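You operate a simulated robot arm through the tools that you are given. There is no shell and no other tool. Be economical: measure what you need, move in short steps, check, and stop when the job is done.

You are at the controls of a simulated two-armed robot. One attempt, no reset.

## Task
Pick up the rubber end stop from the blue table top with one hand, pass it to the other hand and put it on the purple cart top.
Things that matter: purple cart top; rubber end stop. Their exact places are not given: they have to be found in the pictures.

Only the result counts: the job must be done as asked and must still hold three seconds after the hand-in. Knocking over, shifting, dropping, spilling or breaking anything else fails it.

## Robot
Two 7-joint arms with two-finger parallel grippers on one trunk, on a base that drives. Base frame: it is fixed to the floor where the robot stands at the start and does not move with it; the origin is under the middle of the robot, x ahead of it, y to its left, z up; the surface under the hand at the start is at about z = 780. Lengths are in mm, angles in rad, forces in N, time in s.
The left shoulder is at the start at [20, 170, 1178], the right one opposite. With the tool pointing down near the work surface each hand reaches from about 100 to 660 mm from the robot's upright axis, wherever it stands, measured 20 degrees to its own side. Places, roughly: purple cart top [2300, 3400, 800]; rubber end stop (5x10x14 cm) [700, 0, 800]. Payload 3.8 kg a hand.
The TCP of each hand is the grasp point between the finger pads, 30 mm short of the fingertips. In the tool frame z runs along the fingers and y along their closing line. Largest opening 110 mm; finger width 20, thickness 10; the body of the gripper, 48 by 112 mm, starts 55 mm behind the TCP.
Orientation is that of the tool frame in the base frame, as [roll, pitch, yaw] about the fixed x, y, z axes, in that order (R = Rz(yaw) Ry(pitch) Rx(roll)). With the fingers straight down and closing along the base's y, the tool's x points along the base's -x, its y along +y and its z along -z.

## Interface
- The arms move only by the tool step_arm. It takes "left_deltas", "right_deltas" or both (then of equal length, played together; a hand with none holds still); each is a list of rows, each an object of numbers (a shift or turn left out is 0, a gripper value left out holds the last): "ax", "ay", "az": the turn, a rotation vector about the tool's x, y, z in units of 4 degrees (1.0 is 4 degrees); "dx", "dy", "dz": the shift along the tool's x, y, z in units of 20 mm (1.0 is 20 mm); "fingers": the finger opening in mm, from 0 to 110. In form: [{"ax": .., "ay": .., "az": .., "dx": .., "dy": .., "dz": .., "fingers": ..}, ...]. A call has 1 to 10 rows; each row shifts and turns the commanded pose from where the row before left it, along the tool's axes as they then stand. A call with a number of a shift or a turn outside -1 to 1 is refused whole. A row lasts 0.2 s, in which the tool goes at most 50 mm and 0.15 rad; a call with a longer step from one row to the next is refused whole, and so is a gripper value outside its range. A pose out of reach is approached as far as the arm can. The call stops where the force on the tool passes 40 N (or 10 N more than at its start, if that is more) or the arm is blocked; 0.2 s more then pass. Each finger travels about 72 mm/s and halts on what it meets, pressing with about 43 N; the grip force reading is that of the motor and also rises with nothing between the fingers. The clock runs only during rows and for 0.2 s after the last one: add rows that do not move to give the fingers time. It gives the time, the measured TCP pose, the force on the tool (base axes), the opening and the grip force at its end, in the units of the frame above (readings bear some noise), with the torque about the TCP (base axes, N m) and any sound that the robot's microphone picked up.
- Cameras (640 x 400 px; columns grow to the right, rows downward): "scene" is now at [111, -3.4, 1335.1]; the picture's right is [-0.01, -1.00, 0.00], its down [-0.52, 0.01, -0.85] and it looks along [0.85, -0.01, -0.52] (base axes); focal length 267 px, centre (320, 200). "left" rides on the left gripper at [72, -17, -103] in its tool frame; the picture's right is [0.23, 0.97, 0.00], its down [-0.76, 0.18, -0.62] and it looks along [-0.61, 0.14, 0.78] (tool axes); focal length 222 px, centre (320, 200). "right" rides on the right gripper at [72, 17, -103] in its tool frame; the picture's right is [-0.23, 0.97, 0.00], its down [-0.76, -0.18, -0.62] and it looks along [-0.61, -0.14, 0.78] (tool axes); focal length 222 px, centre (320, 200).
- camera(camera): a new picture of that camera. It takes no simulated time.
- slide_trunk(by): slides the trunk up (or, below 0, down) by that many mm; the arms and the scene camera ride with it, the base frame stays. It gives what a move gives, with no picture.
- base_move(legs): drives the robot by 1 to 6 legs, each [ahead, turn to the left] in mm and rad, along the robot's own axes; the way and the turn of a leg run together, so that a leg with both is an arc; at most 1500 mm and 3.142 rad a leg. The arms and the cameras ride along, it lands a little off, and it stops where it bumps. It gives what a move gives.
- pan_tilt(pan, tilt): turns the head with the scene camera to pan (to the left, within 1.396 rad either way) and tilt (down, from -0.506 to 1.204), counted from straight ahead of the robot. It gives what a move gives.
- point_at(camera, pixels): there is no depth. For up to 12 entries [column, row, z] of the newest picture of that camera ("zoom" is the newest enlarged one), the place [x, y] in the base frame at which the ray of that pixel passes the height z, good to about 2 mm. It takes no simulated time.
- inspect(camera, box): a new picture of the part [left, top, right, bottom] of that camera's present view, enlarged. It takes no simulated time.
- job_done(): hands the job in; it is judged then, once.

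Keep the steps short. Do not move on a guess: measure, check each grasp and each placing, and mend mistakes. In all there are 80 turns and 78 pictures (those below and enlarged ones count). Leave the grippers open and the arms clear of the work at the hand-in unless told otherwise, and finish with a single line.

The tools are called after "Emit:" by a JSON object that holds its "api" and its "payload". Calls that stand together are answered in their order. step_arm: Moves the arms, as the interface text tells. Its arguments: {"type":"object","properties":{"left_deltas":{"type":"array"},"right_deltas":{"type":"array"}},"required":[]} The other tools are called the same way: slide_trunk (by) slides the trunk up or down; base_move (legs) drives the base; pan_tilt (pan, tilt) turns the head that bears the scene camera; camera (camera) takes a picture; point_at (camera, pixels) gives the place at which the rays of pixels pass given heights; inspect (camera, box) takes an enlarged picture of a part of a camera's view; job_done () hands the job in.

At the start:

```text
time_s: 0.0
left_tool_pos: [520.9, 274.0, 1012.5]
left_ee_rot: [-3.141, 0.001, -3.141]
left_contact_force: [0.3, -0.9, 0.9]
left_moment: [-0.01, 0.0, 0.0]
left_grip_width: 110.0
left_gripper_force: 0.0
right_tool_pos: [501.5, -217.5, 1040.4]
right_ee_rot: [-3.141, 0.0, 3.141]
right_contact_force: [-0.1, -0.1, 0.5]
right_moment: [0.01, 0.0, 0.0]
right_grip_width: 109.9
right_gripper_force: 0.0
trunk travel left (down, up): [-275.0, 295.0]
robot x, y, heading: [0.9, -1.0, 0.0]
head pan, tilt: [-0.014, 0.548]
```

scene: 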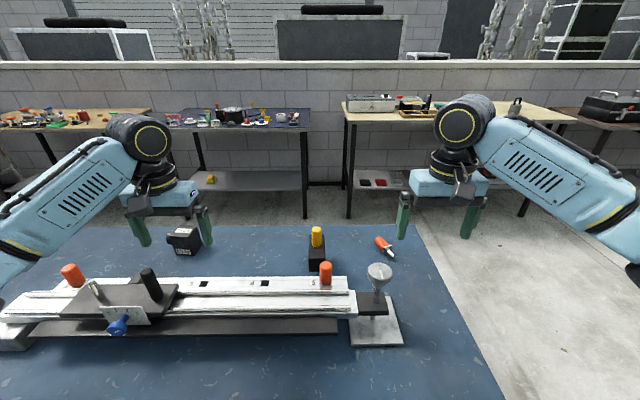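
right: 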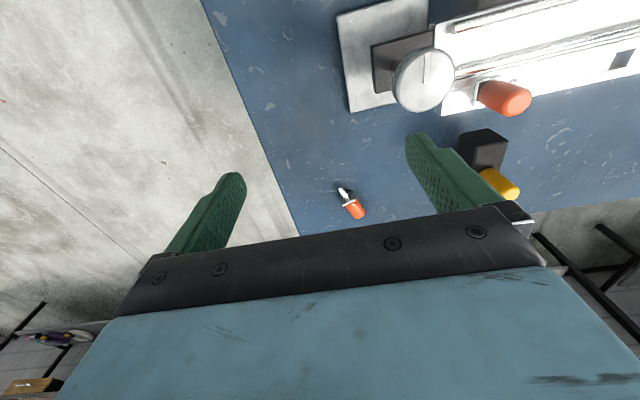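
left: 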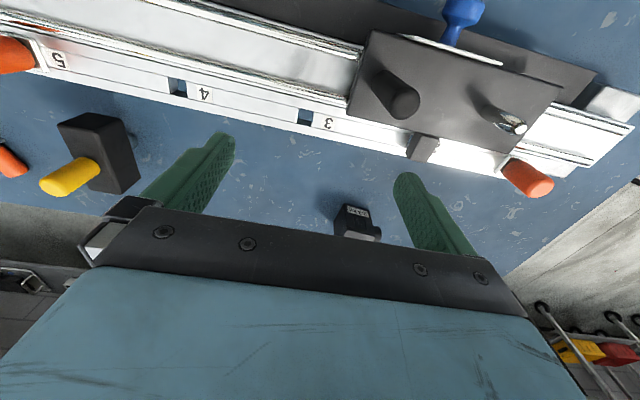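

I see a black block with a yellow peg near (317,250) in the scene picture, probably the end stop. I'll enlarge it.

Emit:
{"api": "inspect", "payload": {"camera": "scene", "box": [240, 200, 420, 312]}}

Emit:
{"api": "inspect", "payload": {"camera": "left", "box": [0, 80, 240, 230]}}

Emit:
{"api": "point_at", "payload": {"camera": "scene", "pixels": [[309, 271, 780], [331, 262, 780], [317, 230, 900], [317, 247, 860], [388, 248, 780], [325, 263, 860], [185, 240, 800], [350, 345, 780], [415, 226, 780]]}}

```text
3.56 times, centred on (330, 256) of scene
```

zoom: 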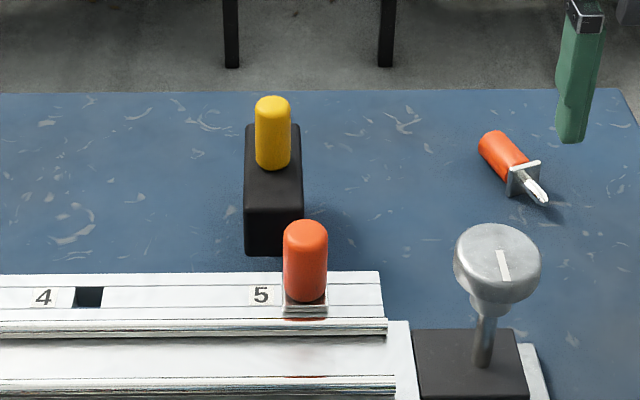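

```text
2.67 times, centred on (120, 155) of left
```

zoom: 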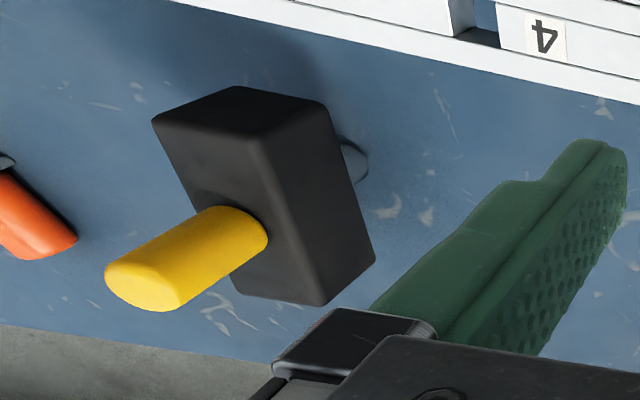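

```text
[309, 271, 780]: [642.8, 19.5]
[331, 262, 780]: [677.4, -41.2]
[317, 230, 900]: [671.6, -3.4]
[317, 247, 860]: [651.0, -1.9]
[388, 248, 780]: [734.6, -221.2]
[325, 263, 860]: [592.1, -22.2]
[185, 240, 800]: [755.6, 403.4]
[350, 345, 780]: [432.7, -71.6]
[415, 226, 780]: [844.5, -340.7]
```

The black block (about 5 wide in y, 10 long in x) carries a yellow peg on top. The plan is to grip the peg from above with one hand and take the block from the side with the other. First I'll measure its corners and tilt the head down to see the table's near edge.

Emit:
{"api": "point_at", "payload": {"camera": "zoom", "pixels": [[238, 87, 780], [322, 100, 780], [375, 260, 780], [152, 122, 860], [270, 140, 860], [322, 305, 860], [152, 122, 870], [270, 140, 870], [322, 305, 870], [145, 290, 920], [350, 160, 780]]}}

Emit:
{"api": "pan_tilt", "payload": {"pan": 0, "tilt": 1.1}}

Emit:
{"api": "camera", "payload": {"camera": "scene"}}

```text
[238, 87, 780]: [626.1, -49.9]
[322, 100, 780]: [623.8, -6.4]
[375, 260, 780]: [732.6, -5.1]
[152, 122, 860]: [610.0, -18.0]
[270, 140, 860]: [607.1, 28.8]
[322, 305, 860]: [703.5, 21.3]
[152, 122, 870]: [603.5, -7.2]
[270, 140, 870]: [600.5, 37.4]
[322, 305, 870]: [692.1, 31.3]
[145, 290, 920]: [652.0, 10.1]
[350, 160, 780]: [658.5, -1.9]
```

```text
time_s: 1.0
left_tool_pos: [521.1, 272.3, 1012.2]
left_ee_rot: [3.141, -0.001, -3.141]
left_contact_force: [0.4, 1.0, 0.6]
left_moment: [0.02, 0.01, -0.01]
left_grip_width: 110.0
left_gripper_force: 0.2
right_tool_pos: [501.8, -218.0, 1040.6]
right_ee_rot: [3.141, 0.001, 3.141]
right_contact_force: [-0.1, -0.5, 0.9]
right_moment: [-0.04, -0.01, -0.02]
right_grip_width: 109.9
right_gripper_force: 0.0
trunk travel left (down, up): [-275.0, 295.0]
robot x, y, heading: [3.2, -0.3, -0.002]
head pan, tilt: [0.0, 1.1]
```

```text
72 pictures are left
```

scene: 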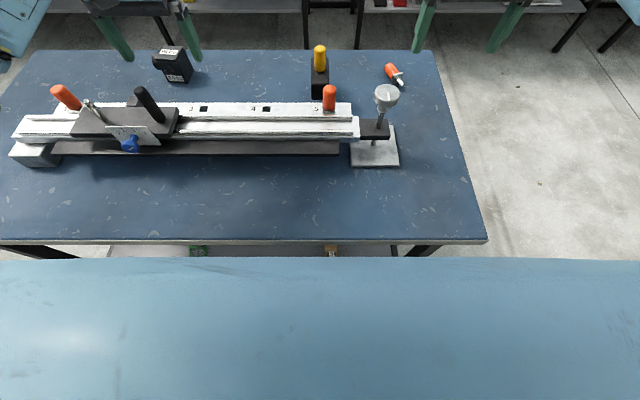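

The scene and left-camera measurements disagree at z = 780, so the table height is uncertain. I'll check it with features seen by both cameras: the table edge, the screwdriver tip and the block corners.

Emit:
{"api": "point_at", "payload": {"camera": "scene", "pixels": [[487, 240, 780], [487, 240, 800], [427, 51, 780], [427, 51, 800], [403, 85, 780], [403, 85, 800], [312, 98, 780], [312, 98, 800], [329, 97, 800], [320, 240, 780], [320, 240, 800]]}}

Emit:
{"api": "point_at", "payload": {"camera": "right", "pixels": [[200, 0, 780], [200, 0, 800], [290, 212, 780], [290, 212, 800], [340, 188, 780], [340, 188, 800], [351, 111, 780], [351, 111, 800]]}}

Emit:
{"api": "inspect", "payload": {"camera": "scene", "box": [270, 30, 430, 130]}}

Emit:
{"api": "inspect", "payload": {"camera": "right", "box": [400, 80, 640, 230]}}

```text
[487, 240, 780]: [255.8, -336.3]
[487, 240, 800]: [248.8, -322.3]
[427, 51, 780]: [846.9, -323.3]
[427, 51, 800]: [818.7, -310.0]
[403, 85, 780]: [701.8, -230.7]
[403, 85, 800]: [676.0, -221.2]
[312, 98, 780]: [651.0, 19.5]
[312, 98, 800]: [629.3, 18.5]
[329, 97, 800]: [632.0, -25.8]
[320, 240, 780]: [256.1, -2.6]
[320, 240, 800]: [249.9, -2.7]
```

```text
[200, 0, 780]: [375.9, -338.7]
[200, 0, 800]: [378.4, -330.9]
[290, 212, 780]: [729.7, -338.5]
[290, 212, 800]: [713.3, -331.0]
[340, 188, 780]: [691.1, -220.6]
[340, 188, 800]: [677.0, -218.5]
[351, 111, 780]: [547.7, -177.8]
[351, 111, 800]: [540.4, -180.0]
```

```text
4.00 times, centred on (350, 80) of scene
```

zoom: 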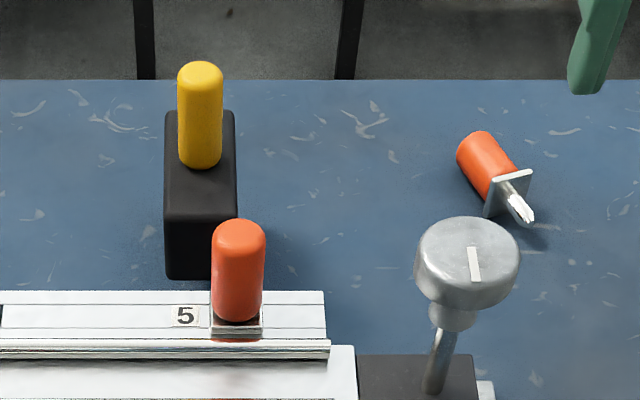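

```text
2.67 times, centred on (520, 155) of right
```

zoom: 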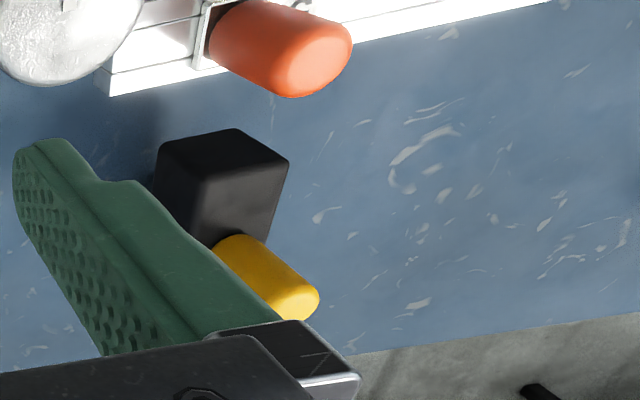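

The table edges agree at z = 780. Next I'll work out the block's heights from the right camera and the scene zoom.

Emit:
{"api": "point_at", "payload": {"camera": "zoom", "pixels": [[165, 145, 780], [235, 128, 780], [165, 145, 800], [235, 128, 800], [205, 178, 860], [288, 162, 860], [205, 178, 870], [288, 162, 870], [205, 178, 840], [288, 162, 840], [310, 298, 920], [310, 298, 900]]}}

Emit:
{"api": "point_at", "payload": {"camera": "left", "pixels": [[120.7, 117.5, 780], [120.7, 117.5, 800], [120.7, 117.5, 820], [101, 132.5, 840], [101, 132.5, 860], [101, 132.5, 880], [120.7, 194, 860], [55, 188, 920], [55, 188, 900]]}}

Emit:
{"api": "point_at", "payload": {"camera": "scene", "pixels": [[311.5, 99, 780], [311.5, 99, 800], [311.5, 99, 820], [311.5, 83, 840], [311.5, 83, 860], [311.5, 83, 880], [328.5, 83, 860], [320, 48, 920], [320, 48, 900], [320, 69, 860], [312, 58, 860], [328, 58, 860]]}}

```text
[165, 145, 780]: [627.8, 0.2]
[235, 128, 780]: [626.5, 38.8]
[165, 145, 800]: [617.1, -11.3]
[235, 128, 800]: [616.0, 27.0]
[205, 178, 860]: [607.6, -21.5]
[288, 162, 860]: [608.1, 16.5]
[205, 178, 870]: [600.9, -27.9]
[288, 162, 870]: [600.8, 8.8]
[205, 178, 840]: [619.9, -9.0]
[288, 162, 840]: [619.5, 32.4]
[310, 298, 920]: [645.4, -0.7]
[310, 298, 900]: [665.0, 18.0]
```

```text
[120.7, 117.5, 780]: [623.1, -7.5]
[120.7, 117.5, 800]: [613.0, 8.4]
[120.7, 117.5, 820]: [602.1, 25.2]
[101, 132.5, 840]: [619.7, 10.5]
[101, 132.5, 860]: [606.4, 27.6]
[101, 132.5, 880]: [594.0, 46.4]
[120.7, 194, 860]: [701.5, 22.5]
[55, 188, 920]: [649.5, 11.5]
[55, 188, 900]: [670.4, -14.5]
```

```text
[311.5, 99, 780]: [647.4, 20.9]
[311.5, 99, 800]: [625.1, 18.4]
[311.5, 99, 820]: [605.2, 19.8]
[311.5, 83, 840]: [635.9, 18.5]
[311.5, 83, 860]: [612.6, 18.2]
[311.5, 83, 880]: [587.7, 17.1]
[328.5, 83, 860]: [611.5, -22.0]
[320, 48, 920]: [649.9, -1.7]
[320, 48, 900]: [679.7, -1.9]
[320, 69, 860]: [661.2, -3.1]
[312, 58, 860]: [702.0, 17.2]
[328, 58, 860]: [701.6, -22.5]
```

Matching views gives this geometry:

| Part | Position |
|---|---|
| Block | x 608–703, y -22 to 19, z about 812–856, standing on a small foot at 780 |
| Yellow peg | centred near (655, -2), z 856–918, about 30 mm thick |

The right hand goes above the peg, narrowed to 70 mm and staying high.

Emit:
{"api": "step_arm", "payload": {"right_deltas": [{"dx": -0.77, "dy": 1.0, "fingers": 70}, {"dx": -0.77, "dy": 1.0}, {"dx": -0.77, "dy": 1.0}, {"dx": -0.77, "dy": 1.0}, {"dx": -0.77, "dy": 1.0}, {"dx": -0.77, "dy": 1.0}, {"dx": -0.77, "dy": 1.0}, {"dx": -0.77, "dy": 1.0}, {"dx": -0.77, "dy": 1.0}, {"dx": -0.77, "dy": 0.8}]}}

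```text
time_s: 3.2
left_tool_pos: [521.1, 275.0, 1010.7]
left_ee_rot: [3.142, 0.0, -3.14]
left_contact_force: [0.1, 1.2, -0.4]
left_moment: [-0.03, -0.01, 0.01]
left_grip_width: 110.1
left_gripper_force: 0.1
right_tool_pos: [609.5, -43.6, 1038.3]
right_ee_rot: [-3.139, 0.0, -3.139]
right_contact_force: [0.0, -0.9, -0.3]
right_moment: [-0.04, 0.0, 0.0]
right_grip_width: 70.0
right_gripper_force: 0.1
right hand out of reach, approached as far as the arm can: row 8, 9, 10
trunk travel left (down, up): [-275.0, 295.0]
robot x, y, heading: [-0.1, 1.1, 0.0]
head pan, tilt: [0.0, 1.1]
```

Out of reach by about 50 mm straight ahead. Turning the robot about 0.6 rad left brings the peg onto the right arm's own side and closer to its shoulder. Both hands are high at z > 1000, clear of everything.

Emit:
{"api": "base_move", "payload": {"legs": [[0, 0.6]]}}

Emit:
{"api": "pan_tilt", "payload": {"pan": -0.5, "tilt": 0.7}}

Emit:
{"api": "camera", "payload": {"camera": "scene"}}

```text
time_s: 5.3
left_tool_pos: [271.1, 513.4, 1012.0]
left_ee_rot: [3.14, 0.001, -2.553]
left_contact_force: [0.2, 0.3, 0.5]
left_moment: [-0.02, -0.01, 0.01]
left_grip_width: 109.8
left_gripper_force: 0.0
right_tool_pos: [518.9, 297.7, 1040.8]
right_ee_rot: [-3.14, 0.003, -2.549]
right_contact_force: [0.3, -0.1, 0.6]
right_moment: [0.01, 0.0, -0.03]
right_grip_width: 70.4
right_gripper_force: 0.1
trunk travel left (down, up): [-275.0, 295.0]
robot x, y, heading: [-10.6, -1.8, 0.581]
head pan, tilt: [0.0, 1.1]
stopped in leg 1: the robot was blocked; the commanded pose is now the measured one
```

```text
time_s: 6.3
left_tool_pos: [271.7, 511.5, 1011.7]
left_ee_rot: [3.139, 0.0, -2.554]
left_contact_force: [-0.3, 0.0, 0.2]
left_moment: [0.01, 0.01, 0.01]
left_grip_width: 109.9
left_gripper_force: 0.0
right_tool_pos: [519.3, 296.4, 1041.4]
right_ee_rot: [-3.141, 0.003, -2.55]
right_contact_force: [-0.3, -0.7, 0.1]
right_moment: [0.02, 0.01, 0.02]
right_grip_width: 69.7
right_gripper_force: 0.0
trunk travel left (down, up): [-275.0, 295.0]
robot x, y, heading: [-12.2, -3.7, 0.579]
head pan, tilt: [-0.499, 0.7]
```

```text
69 pictures are left
```

scene: 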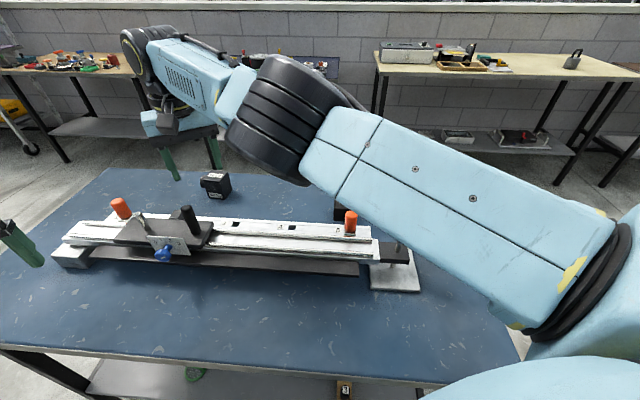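

The turn stopped at 0.58 against something, which is enough, and the picture shows nothing disturbed. I now swing the right hand toward the peg, a shift of (136, -299) mm, at the same height.

Emit:
{"api": "step_arm", "payload": {"right_deltas": [{"dx": 0.16, "dy": -1.0}, {"dx": 0.16, "dy": -1.0}, {"dx": 0.16, "dy": -1.0}, {"dx": 0.16, "dy": -1.0}, {"dx": 0.16, "dy": -1.0}, {"dx": 0.16, "dy": -1.0}, {"dx": 0.16, "dy": -1.0}, {"dx": 0.16, "dy": -1.0}, {"dx": 0.16, "dy": -1.0}, {"dx": 0.16, "dy": -1.0}]}}

Emit:
{"api": "step_arm", "payload": {"right_deltas": [{"dx": 0.16, "dy": -1.0}, {"dx": 0.16, "dy": -1.0}, {"dx": 0.16, "dy": -1.0}, {"dx": 0.16, "dy": -1.0}, {"dx": 0.16, "dy": -1.0}, {"dx": 0.16, "dy": -1.0}, {"dy": -0.2}]}}

Emit:
{"api": "camera", "payload": {"camera": "right"}}

Emit:
{"api": "camera", "payload": {"camera": "scene"}}

```text
time_s: 8.5
left_tool_pos: [270.7, 511.5, 1012.1]
left_ee_rot: [3.14, 0.001, -2.552]
left_contact_force: [-1.1, 0.3, -0.4]
left_moment: [-0.03, 0.01, -0.05]
left_grip_width: 110.1
left_gripper_force: 0.0
right_tool_pos: [648.6, 153.1, 1047.9]
right_ee_rot: [-3.14, 0.001, -2.55]
right_contact_force: [1.1, 0.6, -0.7]
right_moment: [0.02, 0.0, 0.01]
right_grip_width: 70.0
right_gripper_force: 0.0
right hand out of reach, approached as far as the arm can: row 1, 2, 3, 4, 5, 6, 7, 8, 9, 10
trunk travel left (down, up): [-275.0, 295.0]
robot x, y, heading: [-10.4, 1.7, 0.578]
head pan, tilt: [-0.499, 0.7]
```

```text
time_s: 10.1
left_tool_pos: [271.0, 512.4, 1011.6]
left_ee_rot: [3.14, 0.002, -2.554]
left_contact_force: [-0.1, 0.3, 0.1]
left_moment: [-0.01, 0.01, 0.01]
left_grip_width: 110.0
left_gripper_force: 0.0
right_tool_pos: [710.3, 44.6, 1044.9]
right_ee_rot: [-3.141, 0.003, -2.551]
right_contact_force: [0.5, 0.0, -0.4]
right_moment: [0.01, 0.02, 0.03]
right_grip_width: 69.9
right_gripper_force: 0.1
right hand out of reach, approached as far as the arm can: row 1, 3, 6
trunk travel left (down, up): [-275.0, 295.0]
robot x, y, heading: [-11.6, -4.0, 0.579]
head pan, tilt: [-0.499, 0.7]
```

```text
68 pictures are left
```

right: 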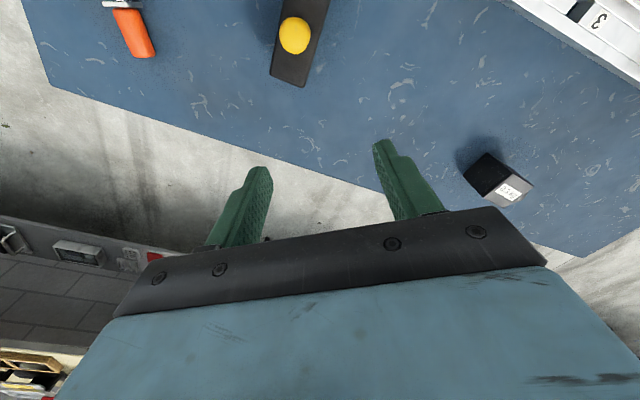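

```text
67 pictures are left
```

scene: 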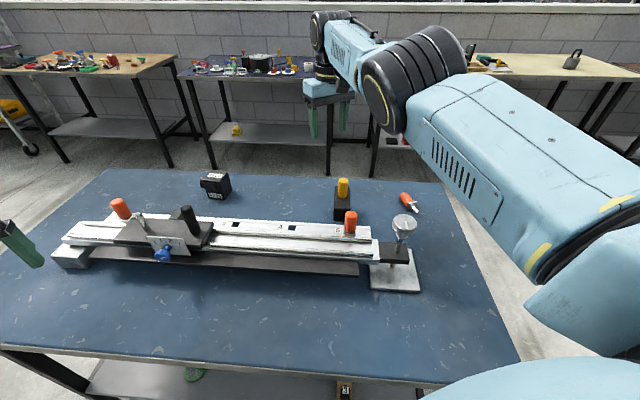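

Reach is fine now. I'll re-measure the peg from both cameras.

Emit:
{"api": "point_at", "payload": {"camera": "right", "pixels": [[295, 35, 918], [295, 35, 890], [271, 77, 856], [303, 87, 856], [329, 0, 856], [312, 0, 856]]}}

Emit:
{"api": "point_at", "payload": {"camera": "scene", "pixels": [[343, 181, 918], [343, 181, 890], [343, 196, 856], [334, 205, 856], [350, 205, 856]]}}

```text
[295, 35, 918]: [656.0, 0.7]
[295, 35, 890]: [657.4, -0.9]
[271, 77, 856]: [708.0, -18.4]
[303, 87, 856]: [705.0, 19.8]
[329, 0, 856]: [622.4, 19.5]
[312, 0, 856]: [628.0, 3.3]
```

```text
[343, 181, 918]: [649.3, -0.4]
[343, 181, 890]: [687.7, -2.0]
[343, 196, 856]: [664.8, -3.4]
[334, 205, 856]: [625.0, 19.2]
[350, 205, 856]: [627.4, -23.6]
```

The peg axis is at about (656, 0). I move over it and part way down, with the fingertips still above 955.

Emit:
{"api": "step_arm", "payload": {"right_deltas": [{"dx": 0.875, "dy": -0.09}, {"dx": 0.875, "dy": -0.09}, {"dx": 0.875, "dy": -0.09}, {"dx": 0.875, "dy": -0.09}, {"dz": 1}, {"dz": 1}, {"dz": 0.5}]}}

Emit:
{"api": "camera", "payload": {"camera": "right"}}

```text
time_s: 11.7
left_tool_pos: [270.1, 513.1, 1011.5]
left_ee_rot: [3.139, 0.001, -2.554]
left_contact_force: [-0.2, -1.0, 0.0]
left_moment: [-0.01, -0.02, 0.0]
left_grip_width: 110.4
left_gripper_force: 0.0
right_tool_pos: [714.4, 31.4, 1001.4]
right_ee_rot: [-3.141, 0.003, -2.549]
right_contact_force: [-0.1, 0.4, 0.0]
right_moment: [0.01, 0.02, 0.04]
right_grip_width: 70.1
right_gripper_force: 0.1
right hand out of reach, approached as far as the arm can: row 1, 2, 3, 4
trunk travel left (down, up): [-275.0, 295.0]
robot x, y, heading: [-13.3, -0.4, 0.578]
head pan, tilt: [-0.499, 0.7]
```

```text
66 pictures are left
```

right: 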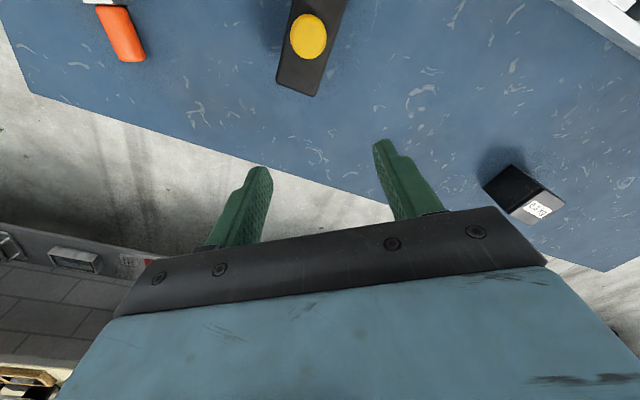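

The reading (714, 31) doesn't match what I commanded. I'll let it settle with rows that don't move.

Emit:
{"api": "step_arm", "payload": {"right_deltas": [{"dz": 0}, {"dz": 0}, {"dz": 0}]}}

```text
time_s: 12.5
left_tool_pos: [270.9, 512.2, 1012.3]
left_ee_rot: [-3.142, 0.0, -2.553]
left_contact_force: [0.4, 0.3, -0.9]
left_moment: [0.04, -0.02, 0.0]
left_grip_width: 109.8
left_gripper_force: 0.1
right_tool_pos: [715.8, 30.8, 1001.5]
right_ee_rot: [-3.14, 0.001, -2.551]
right_contact_force: [-0.4, 0.5, -0.4]
right_moment: [-0.03, 0.01, -0.02]
right_grip_width: 69.9
right_gripper_force: 0.1
trunk travel left (down, up): [-275.0, 295.0]
robot x, y, heading: [-10.3, -3.1, 0.573]
head pan, tilt: [-0.499, 0.7]
```

I'll test a small move toward the peg along tool +x.

Emit:
{"api": "step_arm", "payload": {"right_deltas": [{"dx": 0.7}, {"dx": 0.7}, {"dz": 0}]}}

```text
time_s: 13.3
left_tool_pos: [271.1, 512.3, 1011.6]
left_ee_rot: [3.139, 0.001, -2.553]
left_contact_force: [-0.1, 0.0, 0.2]
left_moment: [0.02, 0.0, -0.01]
left_grip_width: 109.9
left_gripper_force: 0.1
right_tool_pos: [718.0, 25.9, 1001.3]
right_ee_rot: [-3.141, 0.0, -2.549]
right_contact_force: [0.6, 0.0, -0.4]
right_moment: [0.01, -0.01, -0.03]
right_grip_width: 70.1
right_gripper_force: 0.0
right hand out of reach, approached as far as the arm can: row 1, 2
trunk travel left (down, up): [-275.0, 295.0]
robot x, y, heading: [-14.1, -3.4, 0.576]
head pan, tilt: [-0.499, 0.7]
```

The arm slides along a limit instead of retracting, probably because the elbow is straight. I'll try up plus retract, watching the readings.

Emit:
{"api": "step_arm", "payload": {"right_deltas": [{"dz": -1}, {"dz": -1}, {"dz": -1}, {"dz": 0}]}}

Emit:
{"api": "step_arm", "payload": {"right_deltas": [{"dx": 0.5, "dy": 0.8}, {"dx": 0.5, "dy": 0.8}, {"dz": 0}]}}

Emit:
{"api": "step_arm", "payload": {"right_deltas": [{"dx": 1, "dy": 0}, {"dx": 1, "dy": 0}, {"dx": 1, "dy": 0}, {"dz": 0}]}}

```text
time_s: 14.3
left_tool_pos: [270.8, 511.0, 1010.1]
left_ee_rot: [3.14, -0.002, -2.554]
left_contact_force: [0.0, 0.7, -0.7]
left_moment: [-0.03, 0.03, -0.03]
left_grip_width: 110.0
left_gripper_force: 0.1
right_tool_pos: [714.9, 27.0, 1060.7]
right_ee_rot: [-3.14, 0.002, -2.549]
right_contact_force: [0.1, 0.1, 0.0]
right_moment: [-0.01, 0.0, 0.03]
right_grip_width: 70.0
right_gripper_force: 0.0
trunk travel left (down, up): [-275.0, 295.0]
robot x, y, heading: [-14.5, -2.0, 0.58]
head pan, tilt: [-0.499, 0.7]
```

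```text
time_s: 15.1
left_tool_pos: [270.9, 513.2, 1010.7]
left_ee_rot: [3.14, 0.0, -2.554]
left_contact_force: [0.0, 0.0, -0.3]
left_moment: [-0.04, 0.0, 0.01]
left_grip_width: 110.0
left_gripper_force: 0.1
right_tool_pos: [690.3, 40.1, 1069.3]
right_ee_rot: [-3.133, 0.035, -2.556]
right_contact_force: [-0.1, 0.0, 0.3]
right_moment: [-0.03, 0.0, -0.01]
right_grip_width: 70.1
right_gripper_force: 0.2
right hand out of reach, approached as far as the arm can: row 2
trunk travel left (down, up): [-275.0, 295.0]
robot x, y, heading: [-13.2, -3.1, 0.581]
head pan, tilt: [-0.499, 0.7]
```

```text
time_s: 16.1
left_tool_pos: [270.2, 513.0, 1011.4]
left_ee_rot: [3.139, 0.001, -2.556]
left_contact_force: [-0.3, 0.0, 0.5]
left_moment: [0.02, -0.03, 0.01]
left_grip_width: 110.0
left_gripper_force: 0.0
right_tool_pos: [632.6, 8.0, 1061.4]
right_ee_rot: [-3.14, 0.002, -2.55]
right_contact_force: [0.2, -0.5, 0.2]
right_moment: [0.0, -0.01, 0.02]
right_grip_width: 70.1
right_gripper_force: 0.0
trunk travel left (down, up): [-275.0, 295.0]
robot x, y, heading: [-11.4, -3.1, 0.582]
head pan, tilt: [-0.499, 0.7]
```

It is free again, now at (633, 8). Next I shift (+24, -8) and go down to about 965.

Emit:
{"api": "step_arm", "payload": {"right_deltas": [{"dx": -0.4, "dy": -0.5}, {"dx": -0.37, "dy": -0.5}, {"dz": 1}, {"dz": 1}, {"dz": 1}, {"dz": 1}, {"dz": 0.7}, {"dz": 0}]}}

Emit:
{"api": "camera", "payload": {"camera": "right"}}

```text
time_s: 17.9
left_tool_pos: [269.8, 512.1, 1011.9]
left_ee_rot: [3.139, 0.002, -2.554]
left_contact_force: [1.4, -0.3, -0.3]
left_moment: [-0.01, 0.0, -0.02]
left_grip_width: 110.0
left_gripper_force: 0.1
right_tool_pos: [660.6, -0.6, 966.6]
right_ee_rot: [-3.138, 0.004, -2.55]
right_contact_force: [0.9, -0.9, -0.3]
right_moment: [0.01, 0.03, 0.01]
right_grip_width: 70.1
right_gripper_force: 0.1
trunk travel left (down, up): [-275.0, 295.0]
robot x, y, heading: [-8.9, -4.5, 0.582]
head pan, tilt: [-0.499, 0.7]
```

```text
65 pictures are left
```

right: 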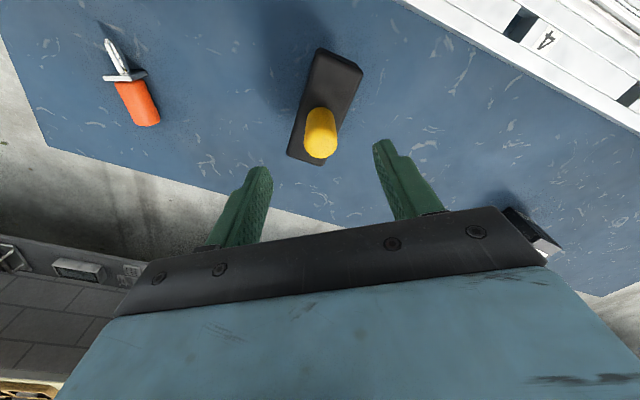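

Emit:
{"api": "point_at", "payload": {"camera": "right", "pixels": [[321, 148, 918], [321, 148, 912], [320, 115, 890], [288, 155, 856], [324, 166, 856], [318, 47, 856], [362, 72, 856]]}}

```text
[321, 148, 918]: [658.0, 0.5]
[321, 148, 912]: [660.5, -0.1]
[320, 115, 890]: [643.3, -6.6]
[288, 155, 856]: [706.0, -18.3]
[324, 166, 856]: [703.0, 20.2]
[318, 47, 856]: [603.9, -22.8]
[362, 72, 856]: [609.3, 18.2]
```

The peg is at (657, 0), right under the hand. I go down to z ≈ 894.

Emit:
{"api": "step_arm", "payload": {"right_deltas": [{"dx": 0.15, "dz": 0.9}, {"dz": 0.9}, {"dz": 0.9}, {"dz": 0.9}, {"dz": 0}]}}

Emit:
{"api": "camera", "payload": {"camera": "right"}}

Emit:
{"api": "inspect", "payload": {"camera": "scene", "box": [280, 130, 440, 230]}}

```text
time_s: 19.1
left_tool_pos: [271.0, 513.1, 1012.1]
left_ee_rot: [3.138, 0.001, -2.553]
left_contact_force: [-0.2, 0.3, 0.6]
left_moment: [0.0, -0.01, -0.01]
left_grip_width: 109.9
left_gripper_force: 0.0
right_tool_pos: [654.7, -1.6, 894.0]
right_ee_rot: [-3.139, 0.003, -2.551]
right_contact_force: [0.4, -0.4, 0.1]
right_moment: [0.0, -0.02, 0.02]
right_grip_width: 69.9
right_gripper_force: 0.0
trunk travel left (down, up): [-275.0, 295.0]
robot x, y, heading: [-12.6, 0.5, 0.579]
head pan, tilt: [-0.499, 0.7]
```

```text
64 pictures are left
```

right: 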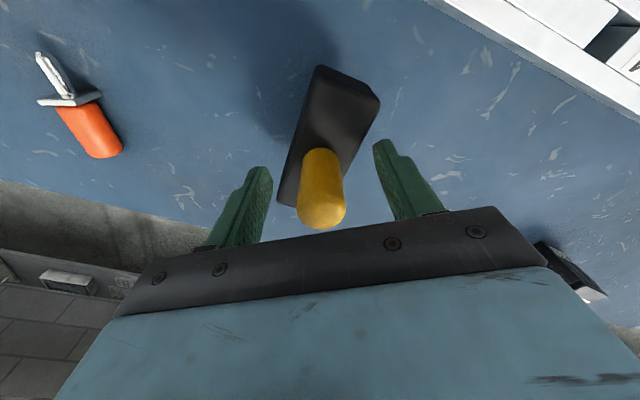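

```text
4.00 times, centred on (360, 180) of scene
```

zoom: 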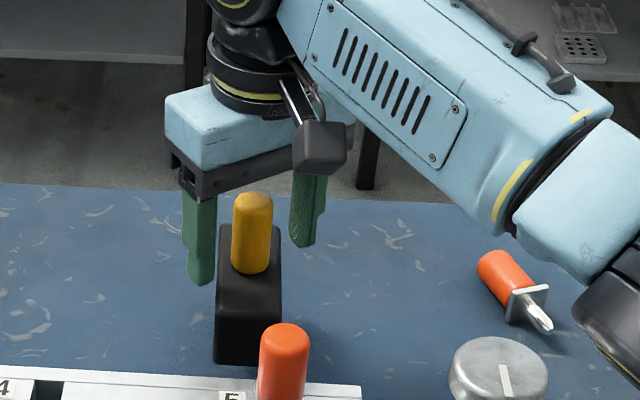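

The fingers flank the peg and the TCP lies on it, so I close.

Emit:
{"api": "step_arm", "payload": {"right_deltas": [{"fingers": 40}, {"fingers": 20}, {"fingers": 10}, {"fingers": 10}, {"fingers": 10}, {"fingers": 10}]}}

```text
time_s: 20.5
left_tool_pos: [270.0, 512.8, 1010.9]
left_ee_rot: [3.141, -0.002, -2.554]
left_contact_force: [0.4, -0.1, 0.4]
left_moment: [-0.01, 0.03, -0.04]
left_grip_width: 110.2
left_gripper_force: 0.2
right_tool_pos: [654.4, -1.9, 894.4]
right_ee_rot: [-3.14, 0.005, -2.55]
right_contact_force: [-0.3, 0.3, -0.4]
right_moment: [0.06, 0.05, 0.02]
right_grip_width: 25.2
right_gripper_force: 43.1
trunk travel left (down, up): [-275.0, 295.0]
robot x, y, heading: [-8.5, -2.4, 0.583]
head pan, tilt: [-0.499, 0.7]
```

The peg is gripped at 25 mm and 43 N. I'll lift 100 mm and look.

Emit:
{"api": "step_arm", "payload": {"right_deltas": [{"dz": -0.5}, {"dz": -0.7}, {"dz": -0.9}, {"dz": -0.9}, {"dz": -1}, {"dz": -1}, {"dz": 0}]}}

Emit:
{"api": "camera", "payload": {"camera": "right"}}

Emit:
{"api": "camera", "payload": {"camera": "scene"}}

```text
time_s: 22.1
left_tool_pos: [271.6, 512.3, 1010.5]
left_ee_rot: [3.139, -0.001, -2.551]
left_contact_force: [-0.6, -0.7, -0.7]
left_moment: [0.02, -0.01, 0.0]
left_grip_width: 110.2
left_gripper_force: 0.1
right_tool_pos: [654.6, -3.5, 995.3]
right_ee_rot: [-3.14, 0.003, -2.55]
right_contact_force: [0.3, -0.4, -2.3]
right_moment: [-0.03, -0.01, 0.0]
right_grip_width: 25.1
right_gripper_force: 42.8
trunk travel left (down, up): [-275.0, 295.0]
robot x, y, heading: [-13.6, -3.6, 0.58]
head pan, tilt: [-0.499, 0.7]
```

```text
62 pictures are left
```

right: 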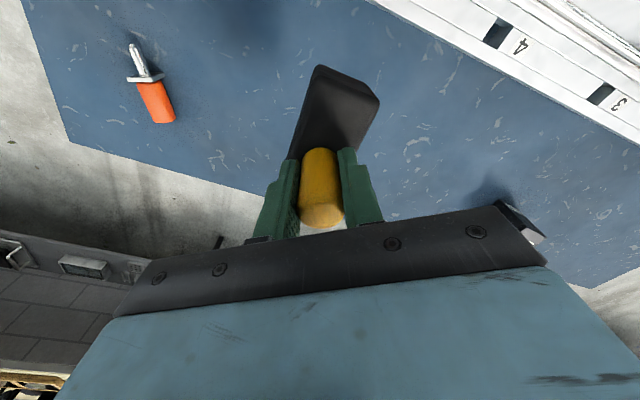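

```text
61 pictures are left
```

scene: 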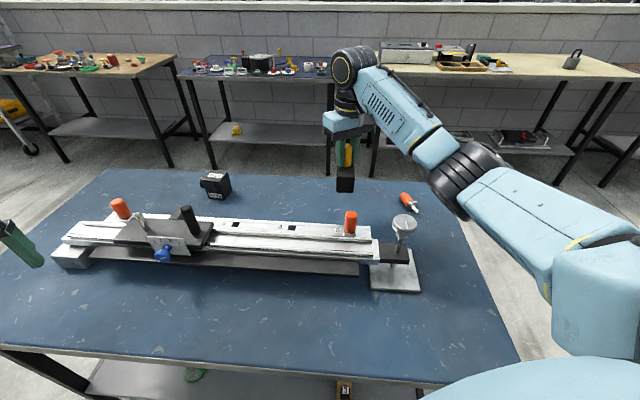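

The object is held at about 2.3 N. I plan the handover near robot-frame (450, -80). The right hand brings the object back toward the centre and turns it 27° clockwise, so the left hand can take the block from its left end, pointing 40° below horizontal.

Emit:
{"api": "step_arm", "payload": {"right_deltas": [{"dx": 0.6, "dy": 0.4, "dz": -0.2}, {"dx": 0.8, "dy": 0.8, "dz": -0.2}, {"dx": 0.8, "dy": 1, "dz": -0.2}, {"dx": 0.8, "dy": 1, "dz": -0.2}, {"dx": 0.8, "dy": 1, "dz": -0.2}, {"dx": 0.8, "dy": 1, "dz": -0.2}, {"dx": 0.7, "dy": 1, "dz": -0.2}, {"dy": 1, "dz": -0.2}, {"dy": 1, "dz": -0.2}, {"dy": 1, "dz": -0.2}]}}

Emit:
{"api": "step_arm", "payload": {"right_deltas": [{"dy": 1, "az": 0.9}, {"dy": 1, "az": 0.9}, {"dy": 1, "az": 0.9}, {"dy": 1, "az": 0.9}, {"dy": 0.6, "az": 0.9}, {"az": 0.9}, {"az": 0.9}, {"az": 0.45}, {"dz": 0}]}}

Emit:
{"api": "camera", "payload": {"camera": "right"}}

```text
time_s: 24.3
left_tool_pos: [270.4, 512.7, 1012.5]
left_ee_rot: [3.139, -0.001, -2.553]
left_contact_force: [-0.4, 0.7, -0.7]
left_moment: [-0.02, 0.01, 0.0]
left_grip_width: 110.0
left_gripper_force: 0.0
right_tool_pos: [464.8, 91.4, 1036.0]
right_ee_rot: [-3.139, 0.003, -2.551]
right_contact_force: [0.1, 0.1, -2.7]
right_moment: [0.02, 0.01, -0.02]
right_grip_width: 24.9
right_gripper_force: 42.9
trunk travel left (down, up): [-275.0, 295.0]
robot x, y, heading: [-11.2, -3.4, 0.58]
head pan, tilt: [-0.499, 0.7]
```

```text
time_s: 26.3
left_tool_pos: [270.5, 512.2, 1010.5]
left_ee_rot: [3.14, -0.001, -2.552]
left_contact_force: [-0.7, 0.1, -0.9]
left_moment: [0.03, -0.01, 0.03]
left_grip_width: 110.0
left_gripper_force: 0.2
right_tool_pos: [422.4, 172.9, 1035.1]
right_ee_rot: [-3.141, 0.002, -3.022]
right_contact_force: [-0.5, -0.5, -2.4]
right_moment: [-0.01, 0.02, 0.0]
right_grip_width: 25.3
right_gripper_force: 43.2
trunk travel left (down, up): [-275.0, 295.0]
robot x, y, heading: [-15.2, -2.0, 0.58]
head pan, tilt: [-0.499, 0.7]
```

```text
60 pictures are left
```

right: 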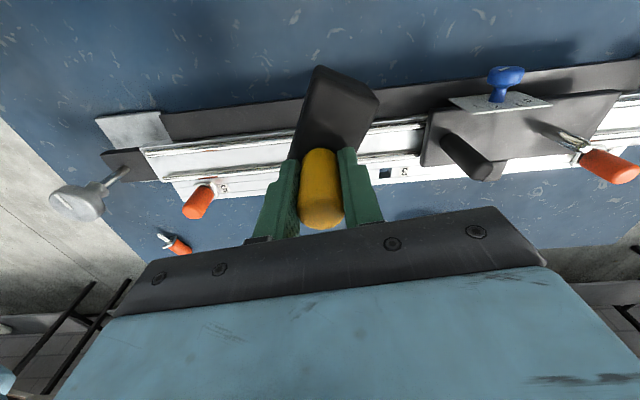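

The object centre is at (422, 173), its long axis pointing along yaw -0.47, with block mid-height at z ≈ 975. Now I turn the left hand in place: yaw 60° clockwise, then pitch up 50°.

Emit:
{"api": "step_arm", "payload": {"left_deltas": [{"az": 1, "fingers": 90}, {"az": 1}, {"az": 1}, {"az": 1}, {"az": 1}, {"az": 1}, {"az": 1}, {"az": 1}]}}

Emit:
{"api": "step_arm", "payload": {"left_deltas": [{"az": 1}, {"az": 1}, {"az": 1}, {"az": 1}, {"az": 1}, {"az": 1}, {"az": 1}, {"az": 0.1}, {"dz": 0}]}}

Emit:
{"api": "step_arm", "payload": {"left_deltas": [{"ay": -1}, {"ay": -1}, {"ay": -1}, {"ay": -1}, {"ay": -1}, {"ay": -1}, {"dz": 0}]}}

Emit:
{"api": "step_arm", "payload": {"left_deltas": [{"ay": -1}, {"ay": -1}, {"ay": -1}, {"ay": -1}, {"ay": -1}, {"ay": -1}, {"ay": -0.5}, {"dz": 0}]}}

```text
time_s: 28.1
left_tool_pos: [269.9, 512.5, 1011.7]
left_ee_rot: [3.141, -0.002, -3.114]
left_contact_force: [-0.5, -0.1, -0.1]
left_moment: [0.02, -0.02, 0.01]
left_grip_width: 90.0
left_gripper_force: 0.0
right_tool_pos: [423.0, 172.8, 1034.2]
right_ee_rot: [3.141, 0.002, -3.022]
right_contact_force: [0.0, -1.1, -2.3]
right_moment: [0.04, -0.02, -0.04]
right_grip_width: 25.3
right_gripper_force: 43.0
trunk travel left (down, up): [-275.0, 295.0]
robot x, y, heading: [-9.8, -1.9, 0.576]
head pan, tilt: [-0.499, 0.7]
```

```text
time_s: 30.1
left_tool_pos: [271.1, 512.5, 1011.8]
left_ee_rot: [-3.14, -0.003, 2.674]
left_contact_force: [0.9, -0.6, 0.4]
left_moment: [0.0, 0.04, 0.01]
left_grip_width: 90.0
left_gripper_force: 0.0
right_tool_pos: [422.9, 172.8, 1033.9]
right_ee_rot: [3.14, 0.005, -3.021]
right_contact_force: [1.1, -0.2, -1.9]
right_moment: [0.01, 0.02, -0.01]
right_grip_width: 25.1
right_gripper_force: 42.6
trunk travel left (down, up): [-275.0, 295.0]
robot x, y, heading: [-8.0, -3.2, 0.582]
head pan, tilt: [-0.499, 0.7]
```

```text
time_s: 31.7
left_tool_pos: [270.8, 512.3, 1010.2]
left_ee_rot: [3.14, 0.421, 2.672]
left_contact_force: [0.2, -0.1, -0.2]
left_moment: [0.0, -0.04, -0.02]
left_grip_width: 90.4
left_gripper_force: 0.1
right_tool_pos: [423.4, 172.4, 1035.3]
right_ee_rot: [3.141, 0.003, -3.021]
right_contact_force: [0.3, 0.0, -2.3]
right_moment: [0.01, -0.01, 0.02]
right_grip_width: 25.1
right_gripper_force: 43.3
trunk travel left (down, up): [-275.0, 295.0]
robot x, y, heading: [-9.9, -2.7, 0.579]
head pan, tilt: [-0.499, 0.7]
```

```text
time_s: 33.5
left_tool_pos: [270.9, 512.4, 1011.9]
left_ee_rot: [3.139, 0.874, 2.673]
left_contact_force: [-0.4, 0.0, -0.9]
left_moment: [0.0, 0.01, 0.0]
left_grip_width: 90.0
left_gripper_force: 0.1
right_tool_pos: [422.0, 172.5, 1034.5]
right_ee_rot: [-3.141, 0.004, -3.02]
right_contact_force: [0.2, -0.3, -2.4]
right_moment: [0.02, 0.01, -0.03]
right_grip_width: 25.3
right_gripper_force: 43.1
trunk travel left (down, up): [-275.0, 295.0]
robot x, y, heading: [-14.1, -3.6, 0.575]
head pan, tilt: [-0.499, 0.7]
```

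The orientation is right. I move the left hand to a point 150 mm behind the block along its approach line.

Emit:
{"api": "step_arm", "payload": {"left_deltas": [{"dx": -0.585, "dy": -0.972, "dz": 0.317}, {"dx": -0.585, "dy": -0.972, "dz": 0.317}, {"dx": -0.585, "dy": -0.972, "dz": 0.317}, {"dx": -0.585, "dy": -0.972, "dz": 0.317}, {"dx": -0.585, "dy": -0.972, "dz": 0.317}, {"dx": -0.585, "dy": -0.972, "dz": 0.317}, {"dx": -0.585, "dy": -0.972, "dz": 0.317}, {"dx": -0.585, "dy": -0.972, "dz": 0.317}, {"dx": -0.585, "dy": -0.972, "dz": 0.317}]}}

Emit:
{"api": "camera", "payload": {"camera": "left"}}

Emit:
{"api": "pan_tilt", "payload": {"pan": -0.2, "tilt": 0.75}}

Emit:
{"api": "camera", "payload": {"camera": "scene"}}

```text
time_s: 35.5
left_tool_pos: [291.7, 305.6, 1055.7]
left_ee_rot: [3.141, 0.87, 2.676]
left_contact_force: [0.5, 0.0, 0.3]
left_moment: [0.01, 0.01, 0.03]
left_grip_width: 89.8
left_gripper_force: 0.0
right_tool_pos: [423.6, 171.4, 1034.0]
right_ee_rot: [-3.14, 0.003, -3.023]
right_contact_force: [0.0, 0.5, -2.9]
right_moment: [-0.01, 0.0, 0.0]
right_grip_width: 25.2
right_gripper_force: 42.4
trunk travel left (down, up): [-275.0, 295.0]
robot x, y, heading: [-11.6, -4.4, 0.579]
head pan, tilt: [-0.499, 0.7]
```

```text
59 pictures are left
```

left: 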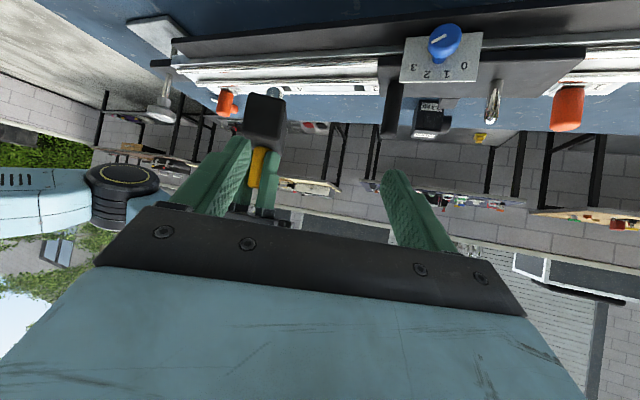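

```text
time_s: 36.3
left_tool_pos: [292.0, 307.1, 1055.3]
left_ee_rot: [-3.141, 0.871, 2.673]
left_contact_force: [0.1, 0.4, -0.5]
left_moment: [0.01, -0.04, 0.02]
left_grip_width: 90.0
left_gripper_force: 0.0
right_tool_pos: [423.3, 173.2, 1035.0]
right_ee_rot: [3.141, 0.004, -3.021]
right_contact_force: [-0.2, 0.0, -3.0]
right_moment: [0.02, 0.01, -0.02]
right_grip_width: 24.8
right_gripper_force: 42.7
trunk travel left (down, up): [-275.0, 295.0]
robot x, y, heading: [-10.7, -2.3, 0.581]
head pan, tilt: [-0.201, 0.75]
```

```text
58 pictures are left
```

scene: 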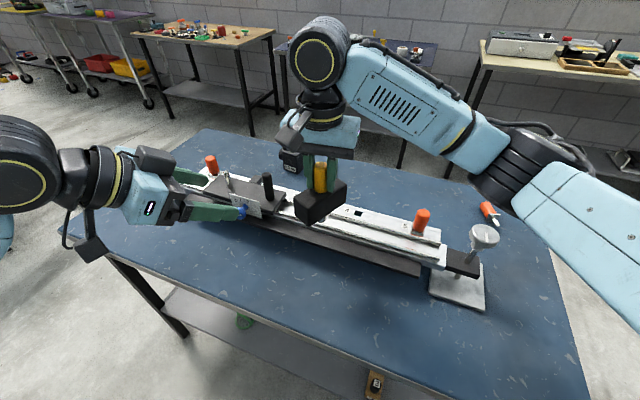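

All looks as planned. I finish the move to the pre-approach point (about 3 more rows) and look along the left hand.

Emit:
{"api": "step_arm", "payload": {"left_deltas": [{"dx": -0.585, "dy": -0.95, "dz": 0.317}, {"dx": -0.585, "dy": -0.95, "dz": 0.317}, {"dx": -0.585, "dy": -0.95, "dz": 0.317}, {"dz": 0}]}}

Emit:
{"api": "camera", "payload": {"camera": "left"}}

Emit:
{"api": "camera", "payload": {"camera": "scene"}}

```text
time_s: 37.3
left_tool_pos: [300.7, 239.9, 1070.6]
left_ee_rot: [3.139, 0.87, 2.676]
left_contact_force: [0.4, -0.2, -0.2]
left_moment: [-0.02, 0.02, -0.05]
left_grip_width: 90.0
left_gripper_force: 0.0
right_tool_pos: [423.3, 172.9, 1034.2]
right_ee_rot: [-3.141, 0.005, -3.021]
right_contact_force: [0.1, 0.0, -2.1]
right_moment: [0.01, 0.01, -0.01]
right_grip_width: 24.9
right_gripper_force: 43.5
trunk travel left (down, up): [-275.0, 295.0]
robot x, y, heading: [-11.2, -3.2, 0.578]
head pan, tilt: [-0.201, 0.75]
```

```text
57 pictures are left
```

left: 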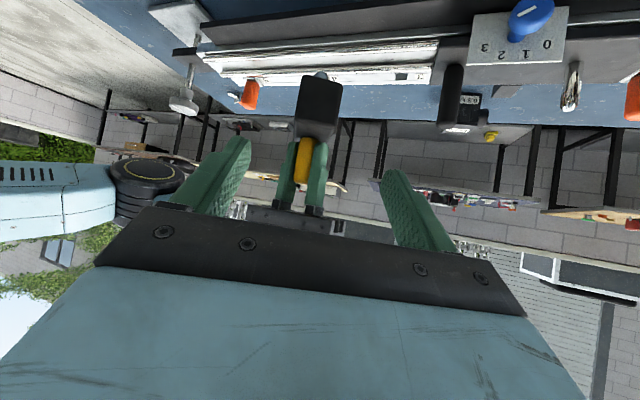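

```text
56 pictures are left
```

scene: 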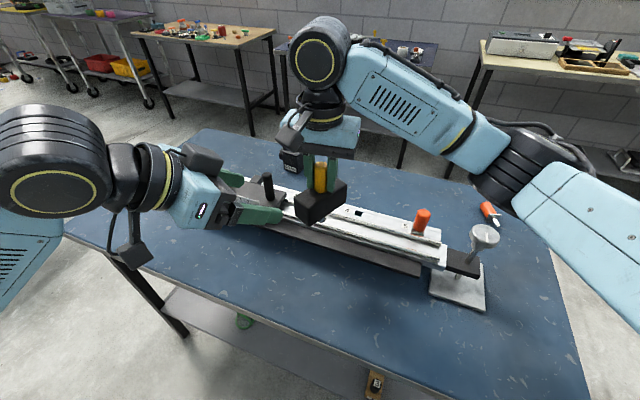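

The block is centred in the left view at (320, 110), right on the approach line. I advance 100 mm and check.

Emit:
{"api": "step_arm", "payload": {"left_deltas": [{"dz": 1, "dy": -0.1}, {"dz": 1}, {"dz": 1}, {"dz": 1}, {"dz": 1}, {"dz": 0}]}}

Emit:
{"api": "camera", "payload": {"camera": "left"}}

Emit:
{"api": "inspect", "payload": {"camera": "scene", "box": [180, 100, 420, 250]}}

```text
time_s: 38.7
left_tool_pos: [366.9, 201.7, 1007.4]
left_ee_rot: [3.14, 0.87, 2.672]
left_contact_force: [0.0, 0.5, 0.1]
left_moment: [-0.01, -0.01, -0.03]
left_grip_width: 89.9
left_gripper_force: 0.1
right_tool_pos: [422.5, 174.2, 1034.9]
right_ee_rot: [3.141, 0.003, -3.022]
right_contact_force: [-0.5, 0.3, -2.3]
right_moment: [-0.01, 0.03, 0.03]
right_grip_width: 24.8
right_gripper_force: 43.3
trunk travel left (down, up): [-275.0, 295.0]
robot x, y, heading: [-11.6, -2.2, 0.581]
head pan, tilt: [-0.201, 0.75]
```

```text
55 pictures are left
```

left: 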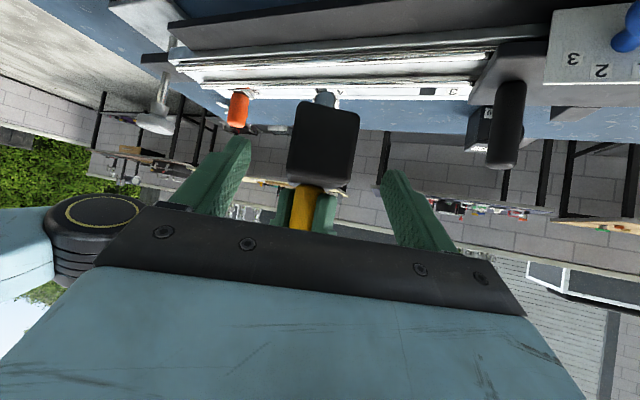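

```text
2.67 times, centred on (300, 175) of scene
```

zoom: 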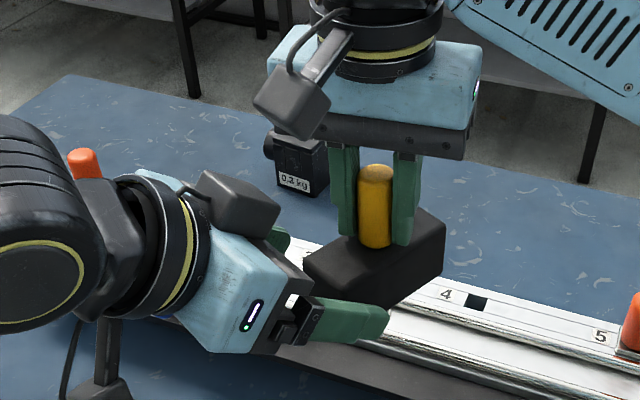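

Aligned and clear. I advance the last 48 mm and check again.

Emit:
{"api": "step_arm", "payload": {"left_deltas": [{"dz": 0.8}, {"dz": 0.8}, {"dz": 0.8}, {"dz": 0}]}}

Emit:
{"api": "camera", "payload": {"camera": "left"}}

Emit:
{"api": "inspect", "payload": {"camera": "scene", "box": [180, 100, 420, 250]}}

```text
time_s: 39.7
left_tool_pos: [400.0, 186.7, 975.9]
left_ee_rot: [3.14, 0.87, 2.673]
left_contact_force: [-0.4, 0.4, -0.1]
left_moment: [0.0, 0.0, -0.01]
left_grip_width: 90.0
left_gripper_force: 0.1
right_tool_pos: [423.0, 172.5, 1034.0]
right_ee_rot: [-3.141, 0.003, -3.022]
right_contact_force: [-0.5, 0.0, -1.9]
right_moment: [0.01, -0.01, -0.01]
right_grip_width: 24.9
right_gripper_force: 42.8
trunk travel left (down, up): [-275.0, 295.0]
robot x, y, heading: [-11.0, 0.4, 0.577]
head pan, tilt: [-0.201, 0.75]
```

```text
53 pictures are left
```

left: 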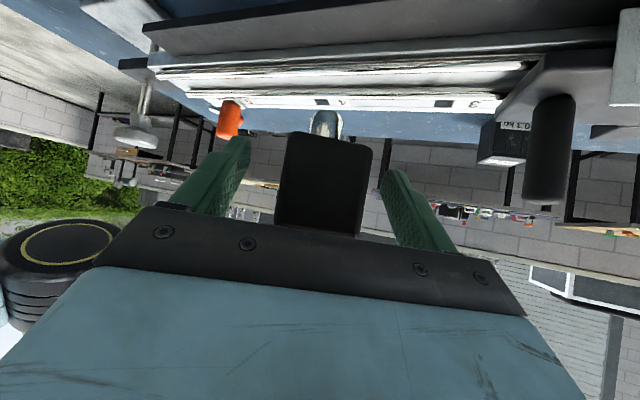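

```text
2.67 times, centred on (300, 175) of scene
```

zoom: 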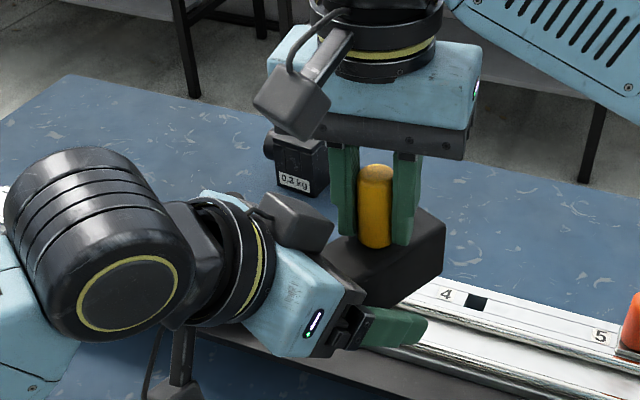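

The block end face (rows 130–240) is centred at the TCP height and 3 mm to the right. I correct that and close the left fingers.

Emit:
{"api": "step_arm", "payload": {"left_deltas": [{"dy": 0.15, "fingers": 70}, {"fingers": 55}, {"fingers": 40}, {"fingers": 30}, {"fingers": 30}, {"fingers": 30}, {"fingers": 30}]}}

Emit:
{"api": "camera", "payload": {"camera": "left"}}

```text
time_s: 41.3
left_tool_pos: [399.9, 187.7, 975.2]
left_ee_rot: [-3.14, 0.874, 2.672]
left_contact_force: [-17.1, -19.2, 1.7]
left_moment: [0.7, -0.77, -0.51]
left_grip_width: 43.9
left_gripper_force: 43.1
right_tool_pos: [423.6, 174.2, 1036.1]
right_ee_rot: [3.14, 0.006, -3.022]
right_contact_force: [16.6, 18.7, -4.0]
right_moment: [0.45, -0.29, -0.17]
right_grip_width: 24.9
right_gripper_force: 42.8
trunk travel left (down, up): [-275.0, 295.0]
robot x, y, heading: [-11.9, -1.7, 0.583]
head pan, tilt: [-0.201, 0.75]
```

```text
51 pictures are left
```

left: 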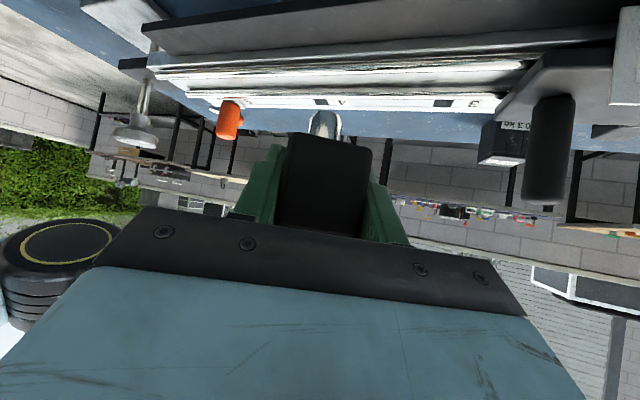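

Gripped at 44 mm and 43 N, with about 25 N side load between the hands. I relieve it with a small left-hand shift.

Emit:
{"api": "step_arm", "payload": {"left_deltas": [{"dy": -0.1}, {"dy": 0}]}}

```text
time_s: 41.9
left_tool_pos: [398.8, 186.2, 974.2]
left_ee_rot: [-3.14, 0.872, 2.677]
left_contact_force: [-13.5, -15.3, 1.7]
left_moment: [0.31, -0.25, -0.53]
left_grip_width: 44.0
left_gripper_force: 43.1
right_tool_pos: [421.4, 173.7, 1034.5]
right_ee_rot: [3.141, 0.004, -3.022]
right_contact_force: [12.8, 14.6, -4.8]
right_moment: [0.57, -0.55, -0.05]
right_grip_width: 25.0
right_gripper_force: 43.3
trunk travel left (down, up): [-275.0, 295.0]
robot x, y, heading: [-11.0, -1.8, 0.58]
head pan, tilt: [-0.201, 0.75]
```

Emit:
{"api": "step_arm", "payload": {"left_deltas": [{"dy": -0.15}, {"dy": -0.15}, {"dy": 0}]}}

```text
time_s: 42.7
left_tool_pos: [399.5, 185.8, 973.7]
left_ee_rot: [3.137, 0.87, 2.679]
left_contact_force: [9.0, 7.0, 0.0]
left_moment: [-0.73, 0.58, 0.16]
left_grip_width: 43.9
left_gripper_force: 42.8
right_tool_pos: [421.5, 172.5, 1034.5]
right_ee_rot: [-3.138, 0.0, -3.017]
right_contact_force: [-7.6, -6.8, -1.9]
right_moment: [0.39, -0.07, 0.09]
right_grip_width: 25.0
right_gripper_force: 43.2
trunk travel left (down, up): [-275.0, 295.0]
robot x, y, heading: [-12.6, -1.5, 0.581]
head pan, tilt: [-0.201, 0.75]
```

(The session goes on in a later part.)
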